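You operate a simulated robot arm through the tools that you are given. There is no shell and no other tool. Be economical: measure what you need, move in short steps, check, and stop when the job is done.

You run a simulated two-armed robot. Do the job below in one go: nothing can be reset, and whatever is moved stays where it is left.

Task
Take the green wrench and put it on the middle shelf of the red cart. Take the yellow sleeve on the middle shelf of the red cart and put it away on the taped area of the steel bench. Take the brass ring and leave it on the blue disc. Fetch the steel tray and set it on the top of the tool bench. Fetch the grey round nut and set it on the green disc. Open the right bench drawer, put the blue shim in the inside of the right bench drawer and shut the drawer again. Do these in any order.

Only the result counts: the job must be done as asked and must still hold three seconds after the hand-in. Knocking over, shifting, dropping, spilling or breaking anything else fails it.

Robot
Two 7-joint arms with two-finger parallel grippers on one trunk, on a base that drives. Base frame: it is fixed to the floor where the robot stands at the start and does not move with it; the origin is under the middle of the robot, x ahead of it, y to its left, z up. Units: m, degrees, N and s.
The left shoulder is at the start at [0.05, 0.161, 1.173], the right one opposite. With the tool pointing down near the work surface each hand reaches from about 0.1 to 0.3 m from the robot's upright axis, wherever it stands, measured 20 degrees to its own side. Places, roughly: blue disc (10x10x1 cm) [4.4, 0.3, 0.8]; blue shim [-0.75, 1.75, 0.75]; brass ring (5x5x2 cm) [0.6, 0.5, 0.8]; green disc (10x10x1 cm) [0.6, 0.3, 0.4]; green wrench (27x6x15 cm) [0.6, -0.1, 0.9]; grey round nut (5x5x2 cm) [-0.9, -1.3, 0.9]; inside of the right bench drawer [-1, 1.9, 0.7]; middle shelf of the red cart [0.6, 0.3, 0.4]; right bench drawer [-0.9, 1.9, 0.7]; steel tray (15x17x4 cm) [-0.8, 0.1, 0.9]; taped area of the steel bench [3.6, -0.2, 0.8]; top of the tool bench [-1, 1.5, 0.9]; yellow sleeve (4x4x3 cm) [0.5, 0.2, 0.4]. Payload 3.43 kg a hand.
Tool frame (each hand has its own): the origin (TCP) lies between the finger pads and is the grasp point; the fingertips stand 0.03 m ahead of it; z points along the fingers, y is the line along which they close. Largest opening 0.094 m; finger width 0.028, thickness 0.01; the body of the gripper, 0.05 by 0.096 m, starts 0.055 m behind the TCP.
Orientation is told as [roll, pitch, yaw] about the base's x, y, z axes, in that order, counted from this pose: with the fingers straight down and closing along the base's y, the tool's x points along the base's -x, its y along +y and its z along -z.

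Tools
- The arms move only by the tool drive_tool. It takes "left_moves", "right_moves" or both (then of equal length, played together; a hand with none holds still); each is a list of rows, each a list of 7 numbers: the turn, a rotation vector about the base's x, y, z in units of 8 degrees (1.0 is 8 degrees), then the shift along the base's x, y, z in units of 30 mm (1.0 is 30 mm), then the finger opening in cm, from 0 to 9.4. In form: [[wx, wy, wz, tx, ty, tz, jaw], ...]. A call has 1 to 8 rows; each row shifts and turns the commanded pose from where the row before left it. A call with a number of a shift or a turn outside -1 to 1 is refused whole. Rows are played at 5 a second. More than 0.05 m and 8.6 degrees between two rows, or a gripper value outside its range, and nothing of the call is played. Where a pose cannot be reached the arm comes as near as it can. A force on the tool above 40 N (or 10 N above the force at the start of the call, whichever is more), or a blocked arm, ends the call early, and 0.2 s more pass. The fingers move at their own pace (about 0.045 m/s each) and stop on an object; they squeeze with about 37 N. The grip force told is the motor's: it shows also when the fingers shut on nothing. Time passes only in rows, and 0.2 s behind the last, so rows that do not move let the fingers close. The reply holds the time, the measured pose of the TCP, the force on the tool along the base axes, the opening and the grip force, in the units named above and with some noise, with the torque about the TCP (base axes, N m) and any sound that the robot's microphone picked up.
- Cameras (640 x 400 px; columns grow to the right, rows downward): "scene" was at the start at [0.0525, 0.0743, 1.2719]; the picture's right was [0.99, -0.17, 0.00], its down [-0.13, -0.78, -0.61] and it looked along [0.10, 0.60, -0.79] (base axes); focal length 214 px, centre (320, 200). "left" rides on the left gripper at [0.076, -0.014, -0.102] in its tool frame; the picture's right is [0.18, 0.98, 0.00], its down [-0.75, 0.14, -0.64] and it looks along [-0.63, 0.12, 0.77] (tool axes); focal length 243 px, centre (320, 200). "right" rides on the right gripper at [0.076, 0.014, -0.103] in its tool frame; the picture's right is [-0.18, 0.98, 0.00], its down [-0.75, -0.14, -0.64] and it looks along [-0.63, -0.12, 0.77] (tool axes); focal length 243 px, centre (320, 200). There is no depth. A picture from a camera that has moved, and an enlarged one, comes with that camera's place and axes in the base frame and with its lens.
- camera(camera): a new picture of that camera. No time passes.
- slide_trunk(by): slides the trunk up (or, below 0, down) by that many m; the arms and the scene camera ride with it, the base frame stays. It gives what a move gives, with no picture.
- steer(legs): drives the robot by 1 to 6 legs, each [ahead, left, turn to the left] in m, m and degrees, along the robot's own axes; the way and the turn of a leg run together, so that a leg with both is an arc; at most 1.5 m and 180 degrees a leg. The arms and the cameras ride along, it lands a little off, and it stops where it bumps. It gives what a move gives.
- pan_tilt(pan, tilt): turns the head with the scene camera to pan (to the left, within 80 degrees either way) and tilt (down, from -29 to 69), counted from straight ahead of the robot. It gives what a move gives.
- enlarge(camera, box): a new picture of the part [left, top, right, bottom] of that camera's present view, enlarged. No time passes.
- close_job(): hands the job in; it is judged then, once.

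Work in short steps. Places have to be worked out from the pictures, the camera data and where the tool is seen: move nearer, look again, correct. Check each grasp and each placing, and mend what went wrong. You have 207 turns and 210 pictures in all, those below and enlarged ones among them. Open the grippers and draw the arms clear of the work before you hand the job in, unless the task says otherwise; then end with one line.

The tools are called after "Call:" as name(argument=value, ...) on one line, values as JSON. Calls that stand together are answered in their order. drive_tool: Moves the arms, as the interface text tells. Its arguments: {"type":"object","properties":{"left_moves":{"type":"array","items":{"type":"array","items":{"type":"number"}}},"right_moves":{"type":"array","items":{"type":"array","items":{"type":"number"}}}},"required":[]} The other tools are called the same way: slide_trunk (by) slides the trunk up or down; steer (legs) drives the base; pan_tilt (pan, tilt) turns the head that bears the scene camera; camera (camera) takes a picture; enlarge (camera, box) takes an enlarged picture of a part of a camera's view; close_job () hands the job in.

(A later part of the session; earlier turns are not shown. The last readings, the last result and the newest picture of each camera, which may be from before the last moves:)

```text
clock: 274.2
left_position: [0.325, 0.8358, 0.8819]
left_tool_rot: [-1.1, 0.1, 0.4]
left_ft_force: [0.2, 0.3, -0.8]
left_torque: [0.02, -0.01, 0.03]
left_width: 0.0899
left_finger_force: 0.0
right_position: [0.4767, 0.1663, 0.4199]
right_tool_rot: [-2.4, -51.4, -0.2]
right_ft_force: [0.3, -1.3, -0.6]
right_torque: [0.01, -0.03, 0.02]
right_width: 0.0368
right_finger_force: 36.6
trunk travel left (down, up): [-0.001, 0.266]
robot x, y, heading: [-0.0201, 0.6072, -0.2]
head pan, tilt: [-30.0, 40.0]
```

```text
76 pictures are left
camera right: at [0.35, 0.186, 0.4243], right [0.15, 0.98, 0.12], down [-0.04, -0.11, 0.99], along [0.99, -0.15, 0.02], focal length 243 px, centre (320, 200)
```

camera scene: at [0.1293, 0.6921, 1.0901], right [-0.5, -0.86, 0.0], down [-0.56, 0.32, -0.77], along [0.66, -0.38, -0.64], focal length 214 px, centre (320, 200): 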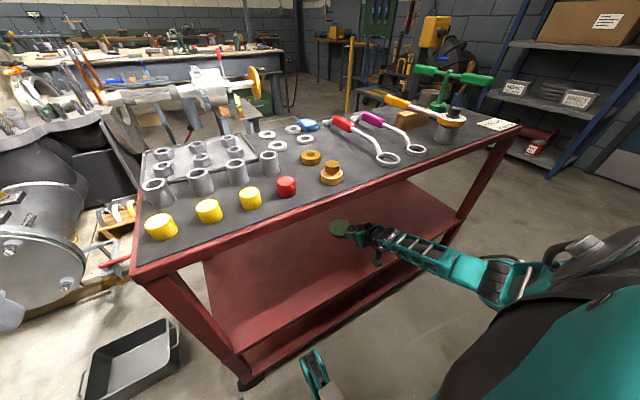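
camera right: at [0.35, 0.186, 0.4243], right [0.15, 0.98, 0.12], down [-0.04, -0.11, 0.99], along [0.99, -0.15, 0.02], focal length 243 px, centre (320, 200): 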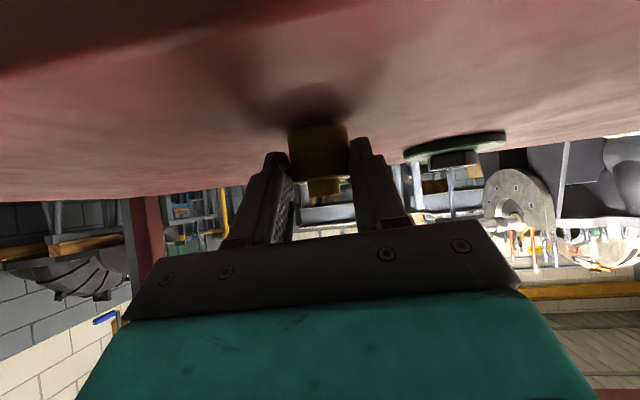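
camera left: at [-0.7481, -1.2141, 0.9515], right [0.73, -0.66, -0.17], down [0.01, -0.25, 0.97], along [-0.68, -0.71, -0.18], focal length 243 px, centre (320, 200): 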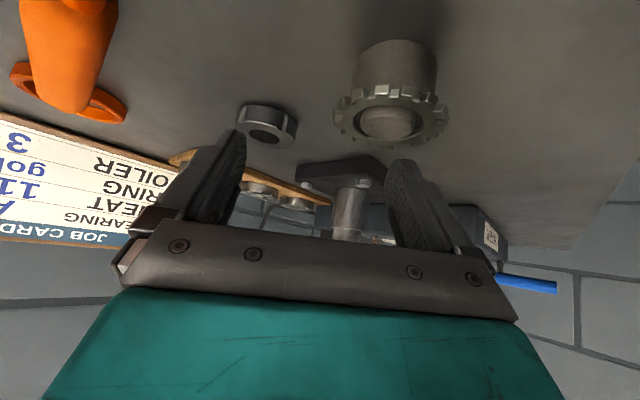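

Good grip on the body. I'll lift 4 cm and back out of the cart.

Call:
drive_tool(right_moves=[[0, 0, 0, 0, 0, 0.5, 2], [0, 0, 0, 0, 0, 0.5, 2], [0, 0, 0, -0.5, 0, 0.5, 2], [0, 0, 0, -0.5, 0, 0.3, 2]])

Call:
steer(legs=[[-0.22, 0, 0]])

Call:
camera(camera="right")

Call:
pan_tilt(pan=-20, tilt=35)

Call:
camera(camera="scene")

```text
clock: 275.2
left_position: [0.3244, 0.8362, 0.8821]
left_tool_rot: [-1.0, 0.2, 0.5]
left_ft_force: [0.2, 0.1, 0.8]
left_torque: [0.02, 0.02, -0.02]
left_width: 0.0899
left_finger_force: 0.1
right_position: [0.4485, 0.1664, 0.4734]
right_tool_rot: [-2.4, -51.3, -0.3]
right_ft_force: [0.0, 0.3, -1.5]
right_torque: [0.0, 0.04, -0.02]
right_width: 0.0366
right_finger_force: 37.0
trunk travel left (down, up): [-0.001, 0.266]
robot x, y, heading: [-0.0193, 0.6085, -0.0]
head pan, tilt: [-30.0, 40.0]
```

```text
clock: 276.9
left_position: [0.1045, 0.839, 0.8818]
left_tool_rot: [-1.0, 0.1, 0.5]
left_ft_force: [-0.6, 1.1, -0.1]
left_torque: [0.02, 0.01, 0.01]
left_width: 0.09
left_finger_force: 0.2
right_position: [0.2302, 0.1677, 0.4731]
right_tool_rot: [-2.5, -51.4, -0.1]
right_ft_force: [-0.2, 0.6, -1.5]
right_torque: [-0.02, 0.04, -0.01]
right_width: 0.0367
right_finger_force: 37.7
trunk travel left (down, up): [-0.001, 0.266]
robot x, y, heading: [-0.2418, 0.6073, -0.6]
head pan, tilt: [-30.0, 40.0]
```

```text
75 pictures are left
camera right: at [0.1027, 0.1869, 0.4779], right [0.15, 0.98, 0.12], down [-0.04, -0.11, 0.99], along [0.99, -0.15, 0.02], focal length 243 px, centre (320, 200)
```

right: 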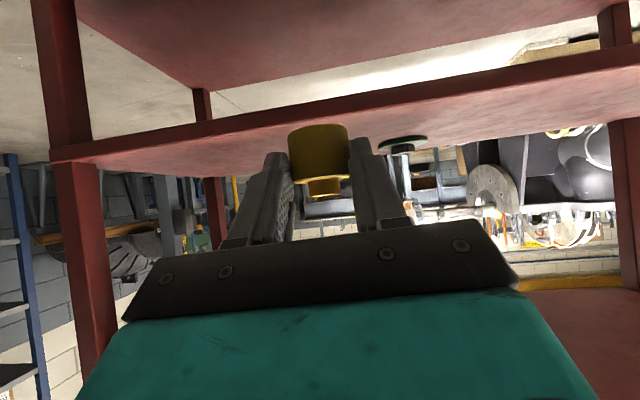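

```text
clock: 277.6
left_position: [0.1044, 0.8394, 0.8821]
left_tool_rot: [-1.0, 0.2, 0.5]
left_ft_force: [-0.4, 0.1, 0.0]
left_torque: [0.03, 0.01, 0.01]
left_width: 0.0902
left_finger_force: 0.2
right_position: [0.2303, 0.168, 0.4741]
right_tool_rot: [-2.4, -51.3, -0.1]
right_ft_force: [-0.3, -0.2, -2.1]
right_torque: [-0.04, 0.04, 0.02]
right_width: 0.0366
right_finger_force: 36.7
trunk travel left (down, up): [-0.001, 0.266]
robot x, y, heading: [-0.2403, 0.6097, -0.4]
head pan, tilt: [-20.0, 35.0]
```

```text
74 pictures are left
camera scene: at [-0.1163, 0.5777, 1.0977], right [-0.35, -0.94, 0.0], down [-0.54, 0.2, -0.82], along [0.77, -0.28, -0.57], focal length 214 px, centre (320, 200)
```

scene: 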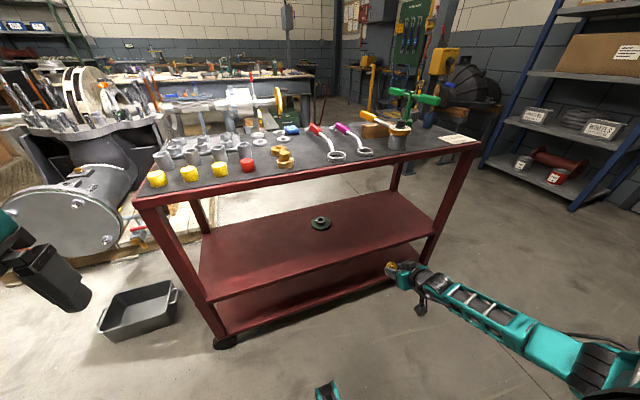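

Sleeve secured. Next the green wrench with the left hand: I'll strafe right so it lies ahead-left, raise the trunk and look closely.

Call:
steer(legs=[[0, -0.75, 0.4]])

Call:
slide_trunk(by=0.2)

Call:
pan_tilt(pan=0, tilt=35)

Call:
camera(camera="scene")

```text
clock: 284.6
left_position: [0.1031, 0.0982, 0.8828]
left_tool_rot: [-1.0, 0.1, 1.5]
left_ft_force: [0.4, -0.7, -0.8]
left_torque: [0.04, 0.0, -0.02]
left_width: 0.0899
left_finger_force: 0.0
right_position: [0.2384, -0.5725, 0.4738]
right_tool_rot: [-2.5, -51.4, 0.7]
right_ft_force: [0.0, 0.5, -2.4]
right_torque: [0.0, 0.01, -0.01]
right_width: 0.0366
right_finger_force: 37.4
trunk travel left (down, up): [-0.001, 0.266]
robot x, y, heading: [-0.2336, -0.1372, 0.6]
head pan, tilt: [-20.0, 35.0]
```

```text
clock: 286.8
left_position: [0.1033, 0.097, 1.0821]
left_tool_rot: [-1.0, 0.1, 1.5]
left_ft_force: [0.7, 0.8, 0.4]
left_torque: [0.01, -0.01, 0.02]
left_width: 0.0899
left_finger_force: 0.1
right_position: [0.2391, -0.5722, 0.6733]
right_tool_rot: [-2.4, -51.3, 0.9]
right_ft_force: [-0.3, -0.3, -2.5]
right_torque: [0.0, 0.05, 0.01]
right_width: 0.0368
right_finger_force: 37.0
trunk travel left (down, up): [-0.201, 0.066]
robot x, y, heading: [-0.2361, -0.1393, 0.6]
head pan, tilt: [-20.0, 35.0]
```

```text
clock: 287.6
left_position: [0.1035, 0.0983, 1.0826]
left_tool_rot: [-1.0, 0.0, 1.4]
left_ft_force: [0.6, 0.3, 0.6]
left_torque: [0.02, -0.04, 0.01]
left_width: 0.09
left_finger_force: 0.0
right_position: [0.2379, -0.5725, 0.6735]
right_tool_rot: [-2.4, -51.2, 0.8]
right_ft_force: [-0.7, 0.1, -2.3]
right_torque: [-0.03, 0.06, 0.02]
right_width: 0.037
right_finger_force: 37.6
trunk travel left (down, up): [-0.201, 0.066]
robot x, y, heading: [-0.2359, -0.1402, 0.6]
head pan, tilt: [0.0, 35.0]
```

```text
73 pictures are left
camera scene: at [-0.1086, -0.1368, 1.2977], right [0.01, -1.0, 0.0], down [-0.57, -0.01, -0.82], along [0.82, 0.01, -0.57], focal length 214 px, centre (320, 200)
```

scene: 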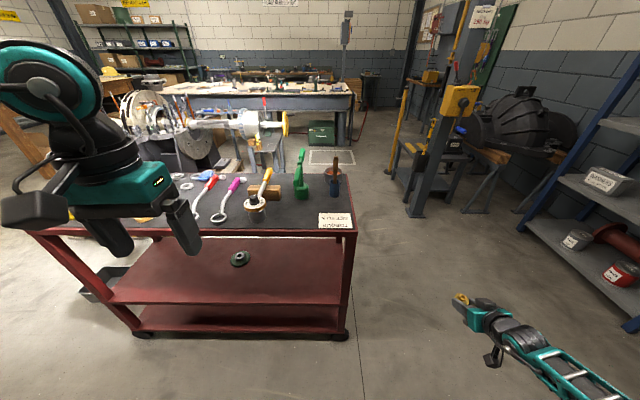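

Call:
enlarge(camera="scene", box=[230, 130, 370, 240])

```text
3.64 times, centred on (300, 185) of scene
camera zoom: at [-0.1086, -0.1368, 1.2977], right [0.01, -1.0, 0.0], down [-0.57, -0.01, -0.82], along [0.82, 0.01, -0.57], focal length 780 px, centre (393, 254)
```

zoom: 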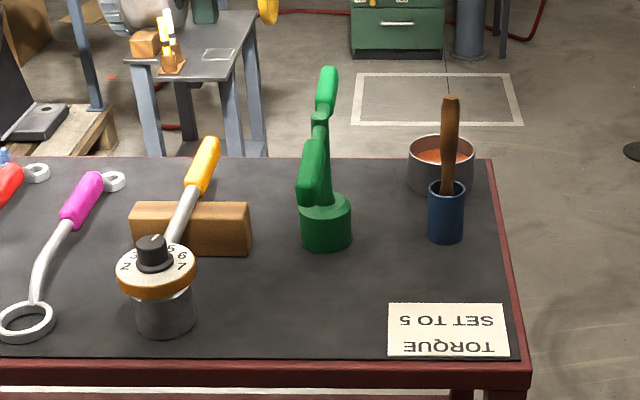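

The wrench is a T-handle: the bar runs along x from about 0.55 to 0.83 at y≈-0.048, z≈0.92, with the socket foot below its middle. I'll tilt the left hand forward 40° and align it in y before moving in.

Call:
drive_tool(left_moves=[[0, -1, 0, 0.3, -1, 0, 8], [0, -1, 0, 0.3, -1, 0, 8], [0, -1, 0, 0.3, -1, 0, 8], [0, -1, 0, 0.3, -1, 0, 8], [0, -1, 0, 0.5, -0.9, 0, 8], [0, 0, -0.2, 0.5, 0, 0, 8]])

Call:
steer(legs=[[0.24, 0, -0.6]])

Call:
camera(camera="left")

```text
clock: 289.0
left_position: [0.1687, -0.0492, 1.0825]
left_tool_rot: [-2.3, -40.0, 0.3]
left_ft_force: [0.2, 0.1, -0.1]
left_torque: [0.0, -0.02, 0.02]
left_width: 0.0801
left_finger_force: 0.1
right_position: [0.2383, -0.5711, 0.6733]
right_tool_rot: [-2.4, -51.3, 0.7]
right_ft_force: [0.4, 0.3, -3.1]
right_torque: [-0.03, 0.06, -0.02]
right_width: 0.0367
right_finger_force: 37.3
trunk travel left (down, up): [-0.201, 0.066]
robot x, y, heading: [-0.2373, -0.1399, 0.4]
head pan, tilt: [0.0, 35.0]
```

```text
clock: 290.8
left_position: [0.4114, -0.0511, 1.0828]
left_tool_rot: [-2.2, -39.7, -0.3]
left_ft_force: [0.8, 0.0, 0.0]
left_torque: [0.01, 0.03, 0.02]
left_width: 0.0797
left_finger_force: 0.1
right_position: [0.4745, -0.5761, 0.6732]
right_tool_rot: [-2.5, -51.3, 0.2]
right_ft_force: [0.5, 0.4, -2.4]
right_torque: [0.03, 0.06, 0.03]
right_width: 0.037
right_finger_force: 37.0
trunk travel left (down, up): [-0.201, 0.066]
robot x, y, heading: [0.0041, -0.1402, 0.2]
head pan, tilt: [0.0, 35.0]
```

```text
71 pictures are left
camera left: at [0.287, -0.0616, 1.1113], right [-0.11, 0.98, -0.15], down [0.17, 0.16, 0.97], along [0.98, 0.08, -0.19], focal length 243 px, centre (320, 200)
```

left: 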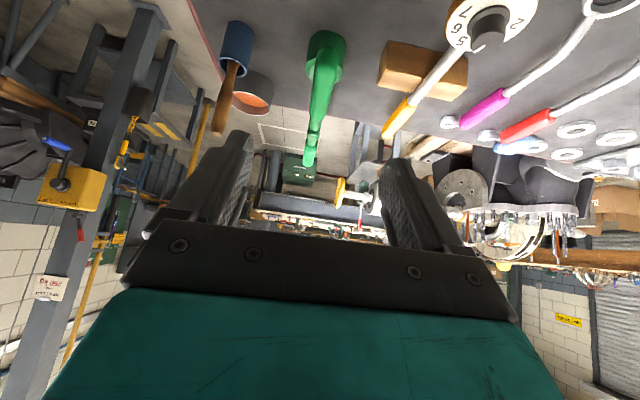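

The bar is at y≈-0.055. I'll bring the base to the cart edge and extend the arm over the bar.

Call:
steer(legs=[[0.085, 0, 0]])

Call:
drive_tool(left_moves=[[0, -1, 0, 1, -0.1, -0.5, 8], [0, 0, 0, 1, 0, -0.5, 8], [0, 0, 0, 1, 0, -0.5, 8], [0, 0, 0, 1, 0, -0.5, 8]])

Call:
camera(camera="left")

```text
clock: 291.9
left_position: [0.4838, -0.0522, 1.0825]
left_tool_rot: [-2.4, -39.9, -0.3]
left_ft_force: [0.1, -0.5, -0.1]
left_torque: [0.01, -0.03, -0.02]
left_width: 0.0802
left_finger_force: 0.1
right_position: [0.5493, -0.5744, 0.6741]
right_tool_rot: [-2.3, -51.3, 0.1]
right_ft_force: [1.0, -0.1, -1.8]
right_torque: [-0.01, 0.07, 0.03]
right_width: 0.0367
right_finger_force: 37.1
trunk travel left (down, up): [-0.201, 0.066]
robot x, y, heading: [0.0794, -0.1358, 0.1]
head pan, tilt: [0.0, 35.0]
stopped in leg 1: the robot was blocked; the commanded pose is now the measured one
```

```text
clock: 292.9
left_position: [0.5993, -0.027, 1.0323]
left_tool_rot: [-2.1, -47.9, -0.3]
left_ft_force: [0.3, 0.3, -0.3]
left_torque: [0.01, 0.03, -0.03]
left_width: 0.0798
left_finger_force: 0.2
left hand out of reach, approached as far as the arm can: row 2, 3, 4
right_position: [0.5494, -0.575, 0.6741]
right_tool_rot: [-2.3, -51.5, 0.1]
right_ft_force: [0.5, -0.5, -1.3]
right_torque: [-0.04, 0.07, -0.02]
right_width: 0.0367
right_finger_force: 37.0
trunk travel left (down, up): [-0.201, 0.066]
robot x, y, heading: [0.0785, -0.1347, -0.3]
head pan, tilt: [0.0, 35.0]
```

```text
70 pictures are left
camera left: at [0.4718, -0.0371, 1.0434], right [-0.09, 0.98, -0.16], down [0.04, 0.17, 0.99], along [1.0, 0.08, -0.05], focal length 243 px, centre (320, 200)
```

left: 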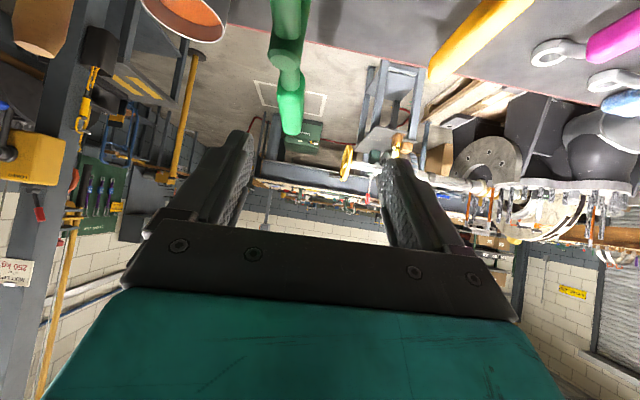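

I'll shift the base 3 cm right and lower the trunk to bring the fingers around the bar.

Call:
steer(legs=[[0, -0.028, 0]])

Call:
slide_trunk(by=-0.07)

Call:
camera(camera="left")

Call:
camera(camera="scene")

```text
clock: 293.9
left_position: [0.5982, -0.0557, 1.0323]
left_tool_rot: [-2.2, -47.9, -0.4]
left_ft_force: [0.0, 0.2, 0.3]
left_torque: [0.0, 0.01, 0.05]
left_width: 0.08
left_finger_force: 0.2
right_position: [0.5496, -0.6025, 0.6746]
right_tool_rot: [-2.3, -51.5, 0.2]
right_ft_force: [0.3, -0.3, -2.8]
right_torque: [0.03, 0.04, 0.01]
right_width: 0.0368
right_finger_force: 37.0
trunk travel left (down, up): [-0.201, 0.066]
robot x, y, heading: [0.0816, -0.165, 0.1]
head pan, tilt: [0.0, 35.0]
```

```text
clock: 294.9
left_position: [0.5977, -0.0557, 0.9635]
left_tool_rot: [-2.4, -48.0, -0.4]
left_ft_force: [-9.0, -0.6, 12.8]
left_torque: [-0.05, 1.69, 0.03]
left_width: 0.0799
left_finger_force: 0.1
right_position: [0.5481, -0.6039, 0.6054]
right_tool_rot: [-2.3, -51.7, 0.1]
right_ft_force: [0.0, -0.7, -1.9]
right_torque: [0.04, 0.08, -0.03]
right_width: 0.0366
right_finger_force: 36.9
trunk travel left (down, up): [-0.131, 0.136]
robot x, y, heading: [0.0764, -0.1637, 0.2]
head pan, tilt: [0.0, 35.0]
```

```text
69 pictures are left
camera left: at [0.4698, -0.0657, 0.9754], right [-0.09, 0.98, -0.16], down [0.03, 0.17, 0.99], along [1.0, 0.08, -0.05], focal length 243 px, centre (320, 200)
```

left: 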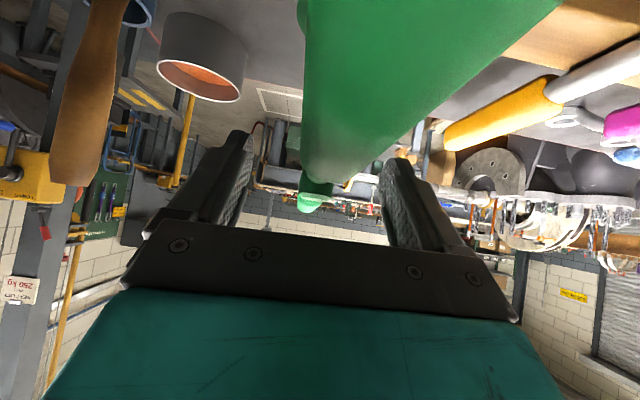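

```text
68 pictures are left
camera scene: at [0.2043, -0.1646, 1.2281], right [0.0, -1.0, 0.0], down [-0.57, 0.0, -0.82], along [0.82, 0.0, -0.57], focal length 214 px, centre (320, 200)
```

scene: 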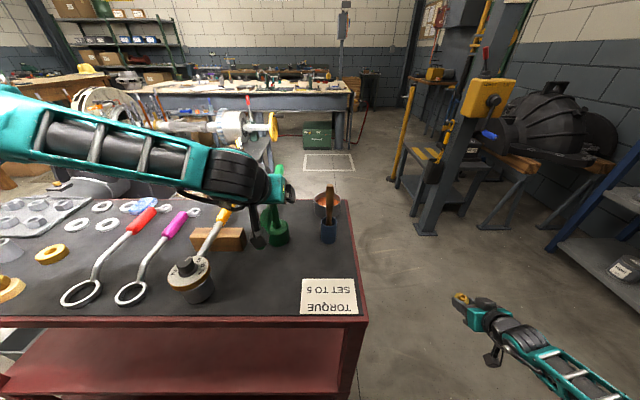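

The contact is the hand's camera box on the bar's near end, so this tilt won't work from the front. I'll rise, back off, and come sideways with the left arm (facing -y), as worked for the nut, with only ~20° tilt.

Call:
slide_trunk(by=0.1)

Call:
steer(legs=[[-0.12, 0, 0], [0, 0, -90]])

Call:
drive_tool(left_moves=[[0, 0, 1, 0.5, 0, 0, 8], [0, 0, 1, 0.5, 0, 0, 8], [0, 0, 1, 0.7, 0, 0, 8], [0, 0, 1, 1, 0, 0, 8], [0, 0, 1, 1, 0.3, 0, 8], [0, 0, 1, 1, 0.3, 0, 8], [0, 0, 1, 1, 0.3, 0, 8], [0, 0, 1, 1, 0.5, 0, 8]])

Call:
pan_tilt(pan=60, tilt=40)

Call:
camera(camera="scene")

```text
clock: 296.3
left_position: [0.5983, -0.0554, 1.061]
left_tool_rot: [-2.2, -47.8, -0.2]
left_ft_force: [-1.1, 0.4, -0.1]
left_torque: [0.0, -0.02, 0.0]
left_width: 0.0799
left_finger_force: 0.1
right_position: [0.5501, -0.6029, 0.7035]
right_tool_rot: [-2.4, -51.5, 0.1]
right_ft_force: [-0.5, 0.1, -1.9]
right_torque: [-0.01, 0.03, 0.0]
right_width: 0.0368
right_finger_force: 36.5
trunk travel left (down, up): [-0.231, 0.036]
robot x, y, heading: [0.0752, -0.1655, -0.3]
head pan, tilt: [0.0, 35.0]
```

```text
clock: 301.3
left_position: [0.0654, -0.6858, 1.0623]
left_tool_rot: [-2.1, -47.9, -90.6]
left_ft_force: [-0.1, -0.4, -0.1]
left_torque: [-0.02, 0.02, -0.03]
left_width: 0.0799
left_finger_force: 0.0
right_position: [-0.4823, -0.6358, 0.7034]
right_tool_rot: [-2.4, -51.5, -90.1]
right_ft_force: [0.3, 0.1, -2.1]
right_torque: [0.04, -0.01, 0.01]
right_width: 0.0366
right_finger_force: 36.7
trunk travel left (down, up): [-0.231, 0.036]
robot x, y, heading: [-0.041, -0.1667, -90.3]
head pan, tilt: [0.0, 35.0]
```

```text
clock: 303.1
left_position: [0.2743, -0.642, 1.0656]
left_tool_rot: [-2.3, -47.9, -26.4]
left_ft_force: [1.0, -0.1, -0.1]
left_torque: [0.03, -0.03, 0.03]
left_width: 0.08
left_finger_force: 0.1
left hand out of reach, approached as far as the arm can: row 1, 2
right_position: [-0.4812, -0.6337, 0.7043]
right_tool_rot: [-2.3, -51.5, -90.1]
right_ft_force: [0.0, 0.3, -2.7]
right_torque: [-0.01, -0.01, -0.03]
right_width: 0.0365
right_finger_force: 37.3
trunk travel left (down, up): [-0.231, 0.036]
robot x, y, heading: [-0.0375, -0.1642, -90.3]
head pan, tilt: [0.0, 35.0]
```

```text
clock: 304.4
left_position: [0.2739, -0.642, 1.0645]
left_tool_rot: [-2.2, -47.9, -26.7]
left_ft_force: [-1.2, -0.1, -0.4]
left_torque: [0.03, 0.0, 0.03]
left_width: 0.08
left_finger_force: 0.0
right_position: [-0.4817, -0.6341, 0.7054]
right_tool_rot: [-2.3, -51.5, -90.0]
right_ft_force: [0.3, -0.1, -1.1]
right_torque: [0.03, -0.05, 0.0]
right_width: 0.0371
right_finger_force: 36.7
trunk travel left (down, up): [-0.231, 0.036]
robot x, y, heading: [-0.0413, -0.1635, -90.5]
head pan, tilt: [60.0, 40.0]
```

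```text
67 pictures are left
camera scene: at [0.0311, -0.2474, 1.3202], right [-0.5, -0.86, 0.0], down [-0.55, 0.32, -0.77], along [0.66, -0.39, -0.64], focal length 214 px, centre (320, 200)
```

scene: 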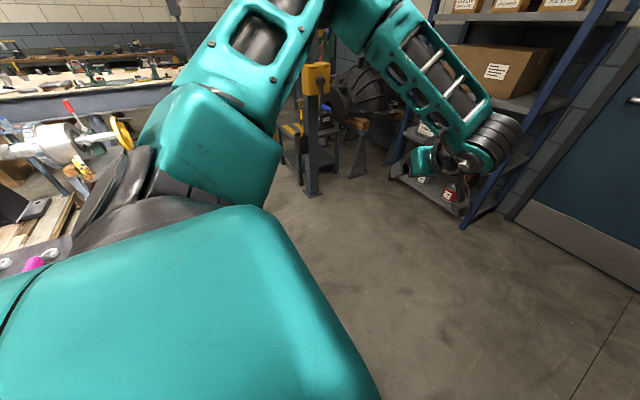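

Continuing: bring the left hand sideways to about 50 cm left, yaw 0, tilt 20°.

Call:
drive_tool(left_moves=[[0, 0, 1, 0.5, 1, 0, 8], [0, 0, 1, 0.5, 1, 0, 8], [0, 0, 1, 0.5, 1, 0, 8], [0, 0, 0.3, 0.5, 1, 0, 8], [0, 1, 0, 0.7, 1, 0, 8], [0, 1, 0, 0.7, 1, 0, 8], [0, 1, 0, 0.7, 1, 0, 8], [0, 0.5, 0, 0.7, 1, 0, 8]])

Call:
drive_tool(left_moves=[[0, 0, 0, 0.5, 1, 0, 8], [0, 0, 0, 0.5, 0.6, 0, 8], [0, 0, 0, 0.5, 0, 0, 8]])

```text
clock: 306.2
left_position: [0.4179, -0.4022, 1.0651]
left_tool_rot: [-2.3, -19.7, -0.4]
left_ft_force: [-0.5, 0.1, -0.1]
left_torque: [-0.01, 0.02, -0.01]
left_width: 0.08
left_finger_force: 0.0
right_position: [-0.4819, -0.635, 0.704]
right_tool_rot: [-2.3, -51.5, -90.0]
right_ft_force: [0.0, 0.8, -2.1]
right_torque: [0.04, 0.02, -0.01]
right_width: 0.0365
right_finger_force: 36.7
trunk travel left (down, up): [-0.231, 0.036]
robot x, y, heading: [-0.0444, -0.1657, -90.3]
head pan, tilt: [60.0, 40.0]
```

```text
clock: 307.0
left_position: [0.4638, -0.3542, 1.0656]
left_tool_rot: [-2.4, -20.0, -0.1]
left_ft_force: [0.3, -0.5, 0.4]
left_torque: [-0.03, 0.02, 0.0]
left_width: 0.08
left_finger_force: 0.1
right_position: [-0.4808, -0.6343, 0.7045]
right_tool_rot: [-2.3, -51.5, -90.2]
right_ft_force: [-0.8, 0.0, -1.7]
right_torque: [0.05, 0.0, -0.02]
right_width: 0.0367
right_finger_force: 37.2
trunk travel left (down, up): [-0.231, 0.036]
robot x, y, heading: [-0.0416, -0.1616, -90.4]
head pan, tilt: [60.0, 40.0]
```

In position: 50 cm left, 19 cm ahead. Now back the base so y aligns with the bar, then strafe toward the cart and look.

Call:
steer(legs=[[-0.298, 0, 0.3], [0, 0.115, 0]])

Call:
camera(camera="left")

Call:
camera(camera="scene")

```text
clock: 310.3
left_position: [0.5802, -0.0529, 1.0655]
left_tool_rot: [-2.3, -19.9, 0.2]
left_ft_force: [0.8, -0.2, -0.1]
left_torque: [0.04, 0.03, 0.02]
left_width: 0.08
left_finger_force: 0.0
right_position: [-0.3643, -0.3381, 0.7046]
right_tool_rot: [-2.3, -51.5, -89.9]
right_ft_force: [-0.1, 0.3, -2.1]
right_torque: [0.03, 0.0, -0.01]
right_width: 0.0366
right_finger_force: 37.1
trunk travel left (down, up): [-0.231, 0.036]
robot x, y, heading: [0.0692, 0.1314, -89.9]
head pan, tilt: [60.0, 40.0]
```

```text
66 pictures are left
camera left: at [0.473, -0.0639, 1.1357], right [-0.16, 0.98, -0.1], down [0.49, 0.17, 0.85], along [0.86, 0.09, -0.51], focal length 243 px, centre (320, 200)
```

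left: 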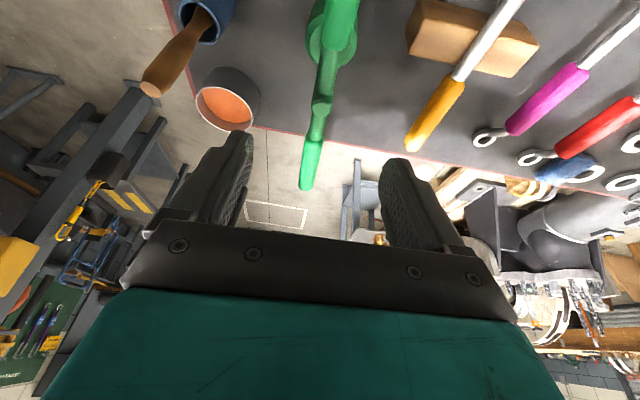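

```text
65 pictures are left
camera scene: at [0.1472, 0.0514, 1.3201], right [-0.5, -0.87, 0.0], down [-0.56, 0.32, -0.77], along [0.66, -0.38, -0.64], focal length 214 px, centre (320, 200)
```

scene: 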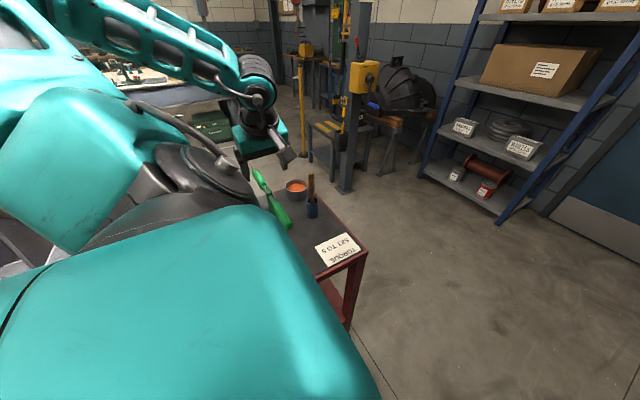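

The bar runs from x≈0.52 to 0.79 with its collar at 0.64, y≈-0.054. I'll shift 2 cm forward and lower around it.

Call:
drive_tool(left_moves=[[0, 0, 0, 0.5, 0, -1, 8], [0, 0, 0, 0.1, 0, -1, 8], [0, 0, 0, 0, 0, -1, 8], [0, 0, 0, 0, 0, -0.7, 8]])

Call:
camera(camera="left")

```text
clock: 311.3
left_position: [0.5963, -0.053, 0.9553]
left_tool_rot: [-2.2, -19.9, 0.1]
left_ft_force: [-0.5, 0.1, -0.1]
left_torque: [0.02, 0.04, 0.03]
left_width: 0.0802
left_finger_force: 0.0
right_position: [-0.365, -0.3383, 0.7045]
right_tool_rot: [-2.3, -51.5, -89.9]
right_ft_force: [0.4, 0.2, -1.4]
right_torque: [0.05, -0.01, 0.01]
right_width: 0.0366
right_finger_force: 37.0
trunk travel left (down, up): [-0.231, 0.036]
robot x, y, heading: [0.0728, 0.1358, -90.2]
head pan, tilt: [60.0, 40.0]
```

```text
64 pictures are left
camera left: at [0.4903, -0.0637, 1.025], right [-0.16, 0.98, -0.1], down [0.49, 0.17, 0.85], along [0.86, 0.09, -0.51], focal length 243 px, centre (320, 200)
```

left: 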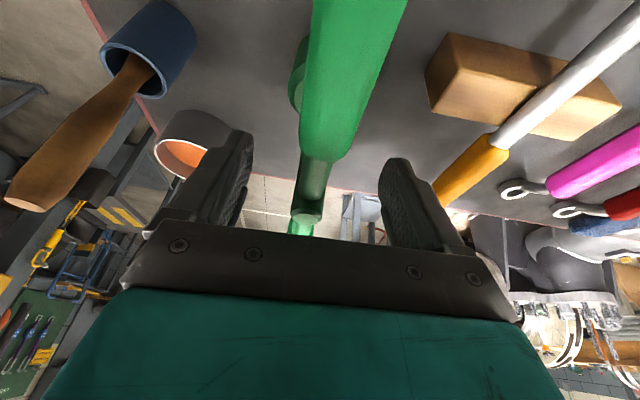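

The bar is centred between the fingers. Down 2 cm and close.

Call:
drive_tool(left_moves=[[0, 0, 0, 0, 0, -0.4, 8], [0, 0, 0, 0, 0, -0.3, 8], [0, 0, 0, 0, 0, 0, 6], [0, 0, 0, 0, 0, 0, 4], [0, 0, 0, 0, 0, 0, 2], [0, 0, 0, 0, 0, 0, 1], [0, 0, 0, 0, 0, 0, 1]])

Call:
camera(camera="left")

```text
clock: 312.9
left_position: [0.5963, -0.0523, 0.9337]
left_tool_rot: [-2.4, -19.9, 0.2]
left_ft_force: [-0.8, -4.0, 3.0]
left_torque: [-0.12, -0.08, -0.03]
left_width: 0.0214
left_finger_force: 36.6
right_position: [-0.3642, -0.3384, 0.704]
right_tool_rot: [-2.3, -51.4, -89.9]
right_ft_force: [-0.2, 0.1, -2.0]
right_torque: [0.06, 0.0, 0.0]
right_width: 0.0365
right_finger_force: 36.9
trunk travel left (down, up): [-0.231, 0.036]
robot x, y, heading: [0.075, 0.1313, -90.2]
head pan, tilt: [60.0, 40.0]
```

```text
63 pictures are left
camera left: at [0.4903, -0.0638, 1.0039], right [-0.16, 0.98, -0.1], down [0.49, 0.17, 0.85], along [0.86, 0.09, -0.51], focal length 243 px, centre (320, 200)
```

left: 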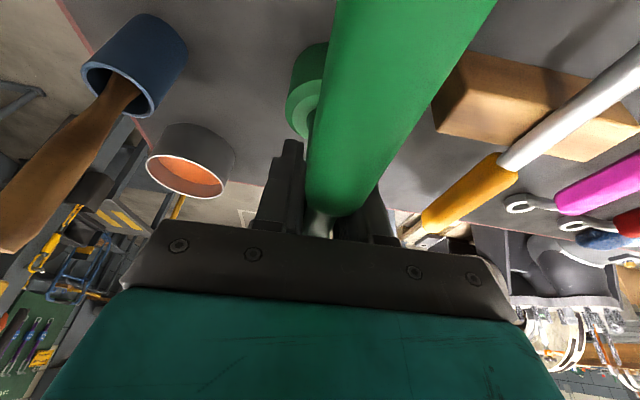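

Gripped on the bar's neck next to the collar (2.1 cm). Lifting.

Call:
drive_tool(left_moves=[[0, 0, 0, 0, 0, 0.3, 1], [0, 0, 0, 0, 0, 0.7, 1], [0, 0, 0, 0, 0, 1, 1], [0, 0, 0, 0, 0, 1, 1], [0, 0, 0, 0, 0, 1, 1]])

Call:
camera(camera="left")

Call:
camera(camera="scene")

```text
clock: 314.1
left_position: [0.5966, -0.0528, 1.053]
left_tool_rot: [-2.1, -19.8, 0.1]
left_ft_force: [1.2, -0.4, -6.6]
left_torque: [0.03, 0.05, -0.05]
left_width: 0.0217
left_finger_force: 37.1
right_position: [-0.3643, -0.3371, 0.7041]
right_tool_rot: [-2.4, -51.6, -89.9]
right_ft_force: [0.0, -0.5, -2.9]
right_torque: [0.07, 0.0, 0.03]
right_width: 0.0366
right_finger_force: 36.8
trunk travel left (down, up): [-0.231, 0.036]
robot x, y, heading: [0.0708, 0.1341, -89.9]
head pan, tilt: [60.0, 40.0]
```

```text
62 pictures are left
camera left: at [0.4903, -0.0632, 1.1235], right [-0.16, 0.98, -0.1], down [0.49, 0.17, 0.85], along [0.85, 0.09, -0.51], focal length 243 px, centre (320, 200)
```

left: 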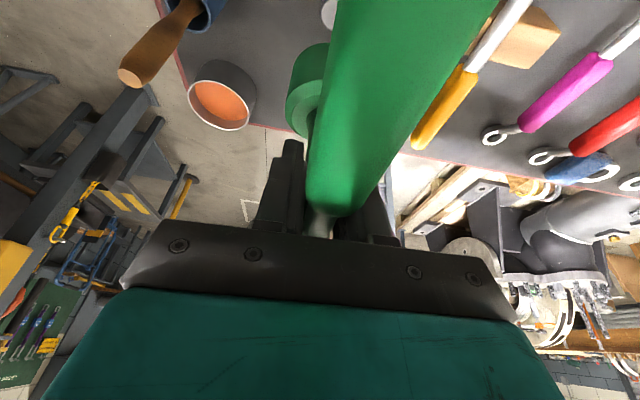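

```text
61 pictures are left
camera scene: at [0.1471, 0.0514, 1.3201], right [-0.5, -0.87, 0.0], down [-0.56, 0.32, -0.77], along [0.66, -0.38, -0.64], focal length 214 px, centre (320, 200)
```

scene: 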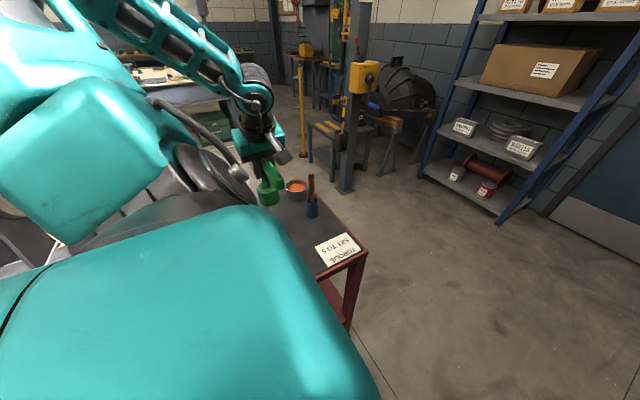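

The wrench is held level (0.66 kg). I'll move clear of the cart and turn to face it.

Call:
steer(legs=[[0, -0.23, 0], [0, 0, 90]])

Call:
pan_tilt(pan=40, tilt=40)

Call:
camera(camera="scene")

```text
clock: 320.6
left_position: [0.0319, 0.6555, 1.0532]
left_tool_rot: [-2.3, -19.7, 89.9]
left_ft_force: [0.3, 0.4, -5.2]
left_torque: [-0.07, 0.03, -0.02]
left_width: 0.0214
left_finger_force: 37.2
right_position: [0.3119, -0.3067, 0.7047]
right_tool_rot: [-2.3, -51.5, -0.1]
right_ft_force: [-0.5, -0.2, -1.8]
right_torque: [0.0, 0.04, -0.01]
right_width: 0.0364
right_finger_force: 37.2
trunk travel left (down, up): [-0.231, 0.036]
robot x, y, heading: [-0.1588, 0.1335, -0.3]
head pan, tilt: [60.0, 40.0]
```

```text
clock: 321.4
left_position: [0.031, 0.6564, 1.0535]
left_tool_rot: [-2.3, -19.8, 89.8]
left_ft_force: [-0.6, -1.0, -6.9]
left_torque: [-0.09, -0.01, -0.02]
left_width: 0.0213
left_finger_force: 36.9
right_position: [0.312, -0.306, 0.7054]
right_tool_rot: [-2.5, -51.4, -0.2]
right_ft_force: [-0.3, 0.1, -1.6]
right_torque: [0.02, 0.07, 0.0]
right_width: 0.0367
right_finger_force: 36.9
trunk travel left (down, up): [-0.231, 0.036]
robot x, y, heading: [-0.1584, 0.1323, -0.2]
head pan, tilt: [40.0, 40.0]
```

```text
60 pictures are left
camera scene: at [-0.0516, 0.1889, 1.3201], right [0.64, -0.77, 0.0], down [-0.49, -0.41, -0.77], along [0.59, 0.49, -0.64], focal length 214 px, centre (320, 200)
```

scene: 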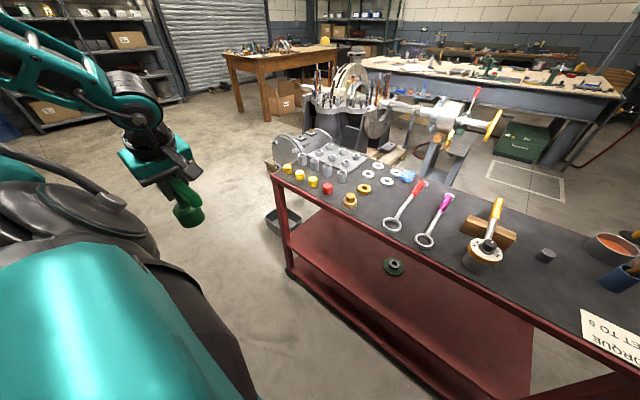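

The wrench is clear. I'll turn the left hand back to yaw 0 at the side, then lower the trunk.

Call:
drive_tool(left_moves=[[0, 0, -1, 0, 0, 0, 1], [0, 0, -1, 0, 0, 0, 1], [0, 0, -1, 0, 0, 0, 1], [0, 0, -1, 0, 0, 0, 1], [0, 0, -1, 0.3, 0, 0, 1], [0, 0, -1, 0.3, 0, 0, 1], [0, 0, -1, 0.3, 0, 0, 1], [0, 0, -1, 0.3, 0, 0, 1]])

Call:
drive_tool(left_moves=[[0, 0, -1, 0.3, 0, 0, 1], [0, 0, -1, 0.3, -0.3, 0, 1], [0, 0, -1, 0.3, -0.3, 0, 1], [0, 0, -0.2, 0.3, -0.3, 0, 1]], right_moves=[[0, 0, 0, -1, -0.3, 0, 2], [0, 0, 0, -1, -0.3, 0, 2], [0, 0, 0, -1, -0.3, 0, 2], [0, 0, 0, -0.5, 0, 0, 2]])

Call:
slide_trunk(by=-0.23)

Call:
camera(camera="scene")

```text
clock: 323.2
left_position: [0.0672, 0.656, 1.0523]
left_tool_rot: [-2.3, -19.8, 25.7]
left_ft_force: [-0.1, 0.0, -6.4]
left_torque: [-0.03, 0.09, 0.01]
left_width: 0.0215
left_finger_force: 36.8
right_position: [0.3129, -0.3057, 0.7051]
right_tool_rot: [-2.4, -51.5, 0.0]
right_ft_force: [0.0, -0.3, -2.3]
right_torque: [-0.01, 0.03, -0.02]
right_width: 0.0368
right_finger_force: 36.9
trunk travel left (down, up): [-0.231, 0.036]
robot x, y, heading: [-0.1529, 0.1339, -0.3]
head pan, tilt: [40.0, 40.0]
```

```text
clock: 324.2
left_position: [0.1205, 0.5905, 1.076]
left_tool_rot: [-2.4, -19.6, 0.2]
left_ft_force: [0.9, 0.6, -7.3]
left_torque: [0.05, 0.1, -0.01]
left_width: 0.0215
left_finger_force: 36.9
left hand out of reach, approached as far as the arm can: row 2, 3
right_position: [0.2082, -0.3331, 0.7047]
right_tool_rot: [-2.4, -51.5, 0.0]
right_ft_force: [-0.3, -0.5, -2.1]
right_torque: [0.02, 0.07, 0.0]
right_width: 0.0368
right_finger_force: 36.9
trunk travel left (down, up): [-0.231, 0.036]
robot x, y, heading: [-0.1589, 0.1307, -0.1]
head pan, tilt: [40.0, 40.0]
```

```text
clock: 326.6
left_position: [0.1196, 0.5892, 0.847]
left_tool_rot: [-2.4, -19.9, 0.3]
left_ft_force: [-0.1, -0.3, -6.1]
left_torque: [-0.02, 0.07, -0.02]
left_width: 0.0215
left_finger_force: 37.1
right_position: [0.208, -0.3354, 0.4742]
right_tool_rot: [-2.3, -51.4, -0.1]
right_ft_force: [-0.8, 0.8, -2.0]
right_torque: [0.0, 0.05, -0.04]
right_width: 0.0365
right_finger_force: 37.2
trunk travel left (down, up): [-0.001, 0.266]
robot x, y, heading: [-0.1568, 0.1315, -0.2]
head pan, tilt: [40.0, 40.0]
```

```text
59 pictures are left
camera scene: at [-0.0516, 0.1886, 1.0901], right [0.64, -0.77, 0.0], down [-0.49, -0.41, -0.77], along [0.59, 0.49, -0.64], focal length 214 px, centre (320, 200)
```

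scene: 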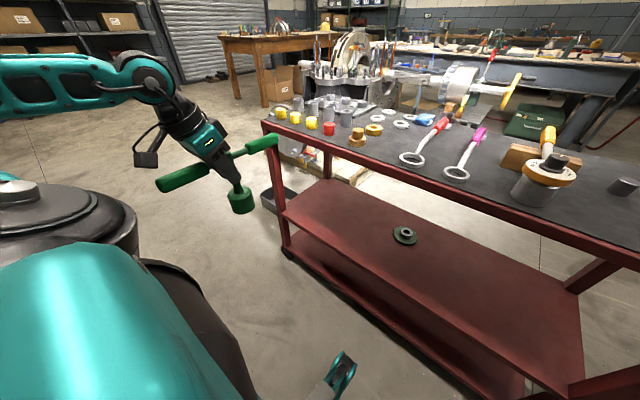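

Great view of the wrench in hand. Now lower it at the side.

Call:
drive_tool(left_moves=[[0, 0, 0, 0, 0, -1, 1], [0, 0, 0, 0, 0, -1, 1], [0, 0, 0, 0, 0, -1, 1], [0, 0, 0, 0, 0, -1, 1], [0, 0, 0, 0, 0, -1, 1], [0, 0, 0, 0, 0, -1, 1], [0, 0, 0, 0, 0, -1, 1], [0, 0, 0, 0, 0, -1, 1]])

Call:
drive_tool(left_moves=[[0, -0.5, 0, 0, 0, -0.7, 1], [0, -0.5, 0, 0, 0, -0.7, 1], [0, 0, 0, 0, 0, -0.7, 1]])

Call:
camera(camera="scene")

```text
clock: 328.4
left_position: [0.1188, 0.5887, 0.6064]
left_tool_rot: [-2.3, -19.9, 0.4]
left_ft_force: [0.4, 0.3, -5.9]
left_torque: [0.03, 0.05, -0.01]
left_width: 0.0212
left_finger_force: 36.9
right_position: [0.2081, -0.3341, 0.4748]
right_tool_rot: [-2.3, -51.4, -0.2]
right_ft_force: [-0.6, -0.7, -2.7]
right_torque: [0.0, 0.07, -0.02]
right_width: 0.0366
right_finger_force: 37.5
trunk travel left (down, up): [-0.001, 0.266]
robot x, y, heading: [-0.1581, 0.1336, -0.4]
head pan, tilt: [40.0, 40.0]
```

```text
clock: 329.4
left_position: [0.0759, 0.5926, 0.5323]
left_tool_rot: [-2.1, -22.6, 0.5]
left_ft_force: [-0.4, 0.3, -6.8]
left_torque: [0.02, 0.12, -0.01]
left_width: 0.0212
left_finger_force: 37.0
left hand out of reach, approached as far as the arm can: row 2
right_position: [0.2082, -0.3336, 0.4755]
right_tool_rot: [-2.4, -51.5, 0.0]
right_ft_force: [-0.7, -0.5, -2.1]
right_torque: [-0.02, 0.02, 0.01]
right_width: 0.0366
right_finger_force: 36.8
trunk travel left (down, up): [-0.001, 0.266]
robot x, y, heading: [-0.1588, 0.1313, -0.3]
head pan, tilt: [40.0, 40.0]
stopped in row 3 (left hand): the arm was blocked; the commanded pose is now the measured one
```

```text
58 pictures are left
camera scene: at [-0.0519, 0.1887, 1.0901], right [0.64, -0.77, 0.0], down [-0.49, -0.41, -0.77], along [0.59, 0.49, -0.64], focal length 214 px, centre (320, 200)
```

scene: 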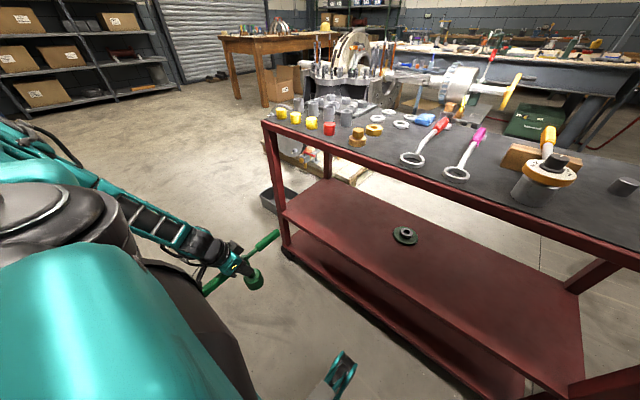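

The arm has switched to the low posture (z=0.53, tilt 23°). I'll raise slightly and extend forward.

Call:
drive_tool(left_moves=[[0, 0, 0, 0.5, 0, 0.5, 1], [0, 0, 0, 1, 0, 0.5, 1], [0, 0, 0, 1, 0, 0, 1], [0, 0, 0, 1, 0, 0, 1], [0, 0, 0, 1, 0, 0, 1]])

Call:
camera(camera="scene")

```text
clock: 330.6
left_position: [0.213, 0.5908, 0.5618]
left_tool_rot: [-2.3, -22.7, 0.4]
left_ft_force: [0.3, -0.8, -6.5]
left_torque: [-0.01, 0.11, 0.01]
left_width: 0.0215
left_finger_force: 37.1
right_position: [0.2083, -0.334, 0.4753]
right_tool_rot: [-2.4, -51.3, -0.1]
right_ft_force: [-0.8, -1.2, -2.4]
right_torque: [-0.02, 0.05, -0.02]
right_width: 0.0368
right_finger_force: 36.9
trunk travel left (down, up): [-0.001, 0.266]
robot x, y, heading: [-0.1599, 0.1388, -0.6]
head pan, tilt: [40.0, 40.0]
```

```text
57 pictures are left
camera scene: at [-0.0516, 0.1886, 1.0901], right [0.64, -0.77, 0.0], down [-0.49, -0.41, -0.77], along [0.59, 0.49, -0.64], focal length 214 px, centre (320, 200)
```

scene: 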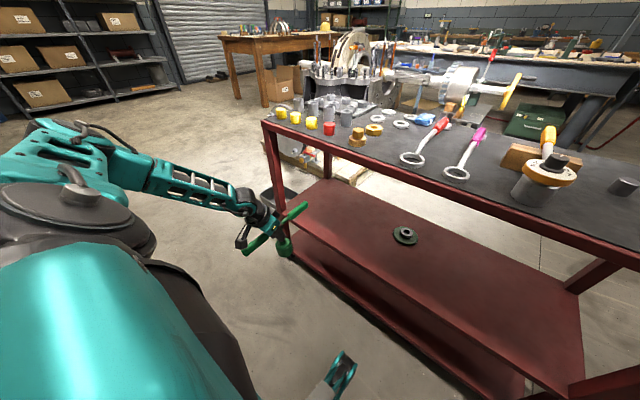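

Level and reachable. I'll raise 2 cm for entry and drive ahead, watching the wrist against the cart's top edge.

Call:
drive_tool(left_moves=[[0, 0, 0, 0, 0, 0.6, 1]])

Call:
steer(legs=[[0.17, 0, 0.4]])

Call:
camera(camera="scene")

```text
clock: 331.1
left_position: [0.2134, 0.5915, 0.581]
left_tool_rot: [-2.2, -22.6, 0.4]
left_ft_force: [-0.4, -0.6, -6.9]
left_torque: [0.0, 0.09, 0.01]
left_width: 0.0211
left_finger_force: 36.7
right_position: [0.2078, -0.3342, 0.4754]
right_tool_rot: [-2.4, -51.5, -0.2]
right_ft_force: [0.1, 0.0, -2.6]
right_torque: [-0.02, 0.07, 0.01]
right_width: 0.0368
right_finger_force: 37.2
trunk travel left (down, up): [-0.001, 0.266]
robot x, y, heading: [-0.1578, 0.1369, 0.1]
head pan, tilt: [40.0, 40.0]
```

```text
clock: 332.5
left_position: [0.3795, 0.5951, 0.5801]
left_tool_rot: [-2.2, -22.8, 0.7]
left_ft_force: [-0.2, 0.2, -7.2]
left_torque: [0.01, 0.09, -0.02]
left_width: 0.0216
left_finger_force: 36.7
right_position: [0.3809, -0.3313, 0.4749]
right_tool_rot: [-2.4, -51.5, 0.4]
right_ft_force: [0.8, 0.0, -1.9]
right_torque: [-0.01, 0.07, -0.01]
right_width: 0.0366
right_finger_force: 36.9
trunk travel left (down, up): [-0.001, 0.266]
robot x, y, heading: [0.01, 0.1303, 0.3]
head pan, tilt: [40.0, 40.0]
```

```text
56 pictures are left
camera scene: at [0.1174, 0.1894, 1.0901], right [0.65, -0.76, 0.0], down [-0.49, -0.41, -0.77], along [0.58, 0.49, -0.64], focal length 214 px, centre (320, 200)
```

scene: 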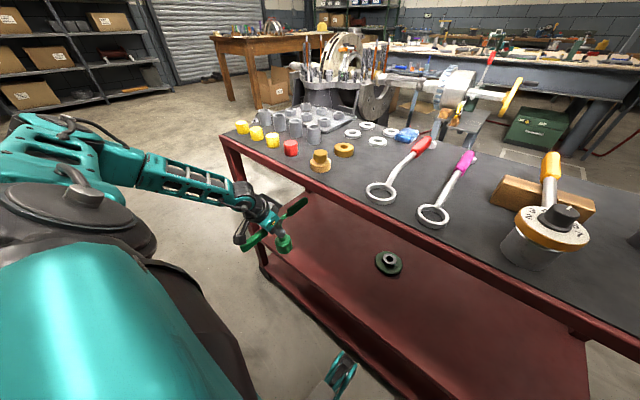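

The right hand is close to the cart's leg; I'll move it away, then enlarge the wrist area.

Call:
drive_tool(right_moves=[[0, 0, 0, -1, -0.6, 0, 2], [0, 0, 0, -1, -0.6, 0, 2], [0, 0, 0, -0.5, -0.6, 0, 2]])

Call:
enlarge(camera="scene", box=[200, 110, 360, 270])

```text
clock: 333.3
left_position: [0.38, 0.5943, 0.5802]
left_tool_rot: [-2.3, -22.6, 0.8]
left_ft_force: [0.6, 1.0, -6.6]
left_torque: [-0.03, 0.11, 0.01]
left_width: 0.0212
left_finger_force: 37.0
right_position: [0.3045, -0.385, 0.4753]
right_tool_rot: [-2.3, -51.5, 0.3]
right_ft_force: [-0.5, 1.6, -1.0]
right_torque: [-0.01, 0.05, -0.01]
right_width: 0.037
right_finger_force: 37.3
trunk travel left (down, up): [-0.001, 0.266]
robot x, y, heading: [0.0141, 0.1345, 0.2]
head pan, tilt: [40.0, 40.0]
```

```text
2.50 times, centred on (280, 190) of scene
camera zoom: at [0.1175, 0.1893, 1.0901], right [0.65, -0.76, 0.0], down [-0.49, -0.41, -0.77], along [0.58, 0.49, -0.64], focal length 536 px, centre (420, 225)
```

zoom: 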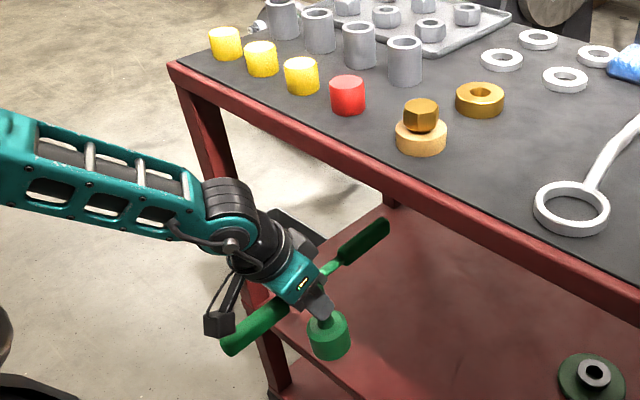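

The wrist joint must stay in front of the cart's top edge (x≈0.43). I'll add 7° of tilt, then move in so the TCP is at x≈0.46, putting the socket foot about 11 cm inside the shelf edge.

Call:
drive_tool(left_moves=[[0, -0.9, 0, 0, 0, 0, 1], [0, 0, 0, 0.5, 0, 0, 1]])

Call:
steer(legs=[[0.06, 0, 0]])

Call:
enlarge(camera="scene", box=[200, 110, 360, 270])

```text
clock: 333.9
left_position: [0.3954, 0.5939, 0.5801]
left_tool_rot: [-2.3, -29.8, 0.9]
left_ft_force: [0.2, -0.4, -6.4]
left_torque: [0.04, 0.12, 0.0]
left_width: 0.0213
left_finger_force: 37.1
right_position: [0.305, -0.3848, 0.474]
right_tool_rot: [-2.4, -51.3, 0.3]
right_ft_force: [0.2, 0.1, -2.0]
right_torque: [-0.01, 0.07, -0.01]
right_width: 0.0365
right_finger_force: 36.8
trunk travel left (down, up): [-0.001, 0.266]
robot x, y, heading: [0.0131, 0.1331, 0.5]
head pan, tilt: [40.0, 40.0]
```

```text
clock: 334.9
left_position: [0.4543, 0.5952, 0.5804]
left_tool_rot: [-2.2, -29.9, 0.8]
left_ft_force: [0.4, 0.2, -6.7]
left_torque: [0.0, 0.13, 0.01]
left_width: 0.0211
left_finger_force: 37.2
right_position: [0.363, -0.3846, 0.4743]
right_tool_rot: [-2.4, -51.4, 0.3]
right_ft_force: [-0.8, -0.2, -1.2]
right_torque: [0.0, 0.03, -0.02]
right_width: 0.0366
right_finger_force: 37.6
trunk travel left (down, up): [-0.001, 0.266]
robot x, y, heading: [0.0724, 0.1324, 0.5]
head pan, tilt: [40.0, 40.0]
```

```text
2.50 times, centred on (280, 190) of scene
camera zoom: at [0.1765, 0.1895, 1.0901], right [0.65, -0.76, 0.0], down [-0.49, -0.41, -0.77], along [0.59, 0.49, -0.64], focal length 536 px, centre (420, 225)
```

zoom: 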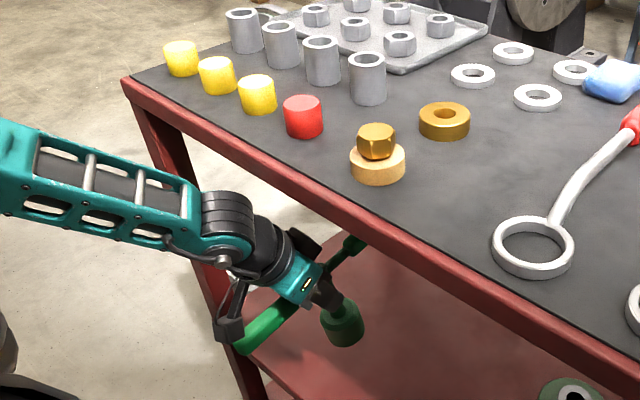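

Clearance is fine. Lowering until the foot touches the shelf.

Call:
drive_tool(left_moves=[[0, 0, 0, 0, 0, -0.5, 1], [0, 0, 0, 0, 0, -0.3, 1], [0, 0, 0, 0, 0, -0.2, 1], [0, 0, 0, 0, 0, -0.15, 1], [0, 0, 0, 0, 0, -0.15, 1], [0, 0, 0, 0, 0, -0.15, 1]])

Call:
camera(camera="left")

```text
clock: 336.3
left_position: [0.4534, 0.5949, 0.5352]
left_tool_rot: [-2.3, -29.9, 0.9]
left_ft_force: [-0.1, 0.6, -6.6]
left_torque: [0.01, 0.13, 0.0]
left_width: 0.0211
left_finger_force: 36.8
right_position: [0.3652, -0.3846, 0.4742]
right_tool_rot: [-2.4, -51.4, 0.3]
right_ft_force: [-0.3, 0.0, -2.6]
right_torque: [-0.01, 0.04, -0.01]
right_width: 0.0366
right_finger_force: 36.7
trunk travel left (down, up): [-0.001, 0.266]
robot x, y, heading: [0.0721, 0.1333, 0.3]
head pan, tilt: [40.0, 40.0]
```

```text
53 pictures are left
camera left: at [0.3375, 0.5824, 0.5872], right [-0.16, 0.98, -0.13], down [0.33, 0.17, 0.93], along [0.93, 0.1, -0.35], focal length 243 px, centre (320, 200)
```

left: 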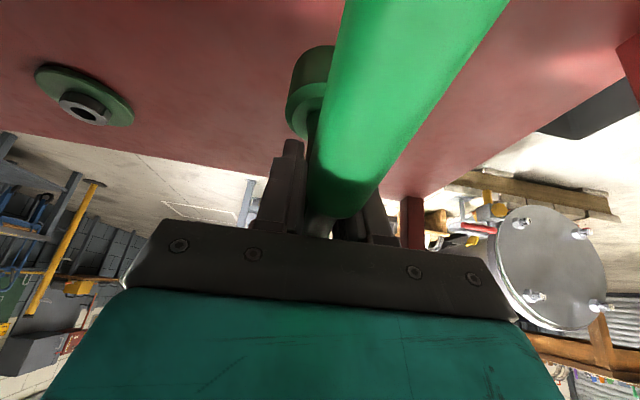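

Not touching yet. Continuing down.

Call:
drive_tool(left_moves=[[0, 0, 0, 0, 0, -0.1, 1], [0, 0, 0, 0, 0, -0.1, 1], [0, 0, 0, 0, 0, -0.1, 1], [0, 0, 0, 0, 0, -0.1, 1], [0, 0, 0, 0, 0, -0.1, 1]])

```text
clock: 337.5
left_position: [0.4558, 0.5935, 0.5207]
left_tool_rot: [-2.3, -29.9, 0.9]
left_ft_force: [0.1, -0.5, -7.4]
left_torque: [0.02, 0.11, 0.0]
left_width: 0.0212
left_finger_force: 36.6
right_position: [0.3645, -0.3852, 0.4741]
right_tool_rot: [-2.4, -51.5, 0.4]
right_ft_force: [0.0, -0.1, -2.1]
right_torque: [0.02, 0.04, 0.02]
right_width: 0.0367
right_finger_force: 37.1
trunk travel left (down, up): [-0.001, 0.266]
robot x, y, heading: [0.0708, 0.135, -0.1]
head pan, tilt: [40.0, 40.0]
```

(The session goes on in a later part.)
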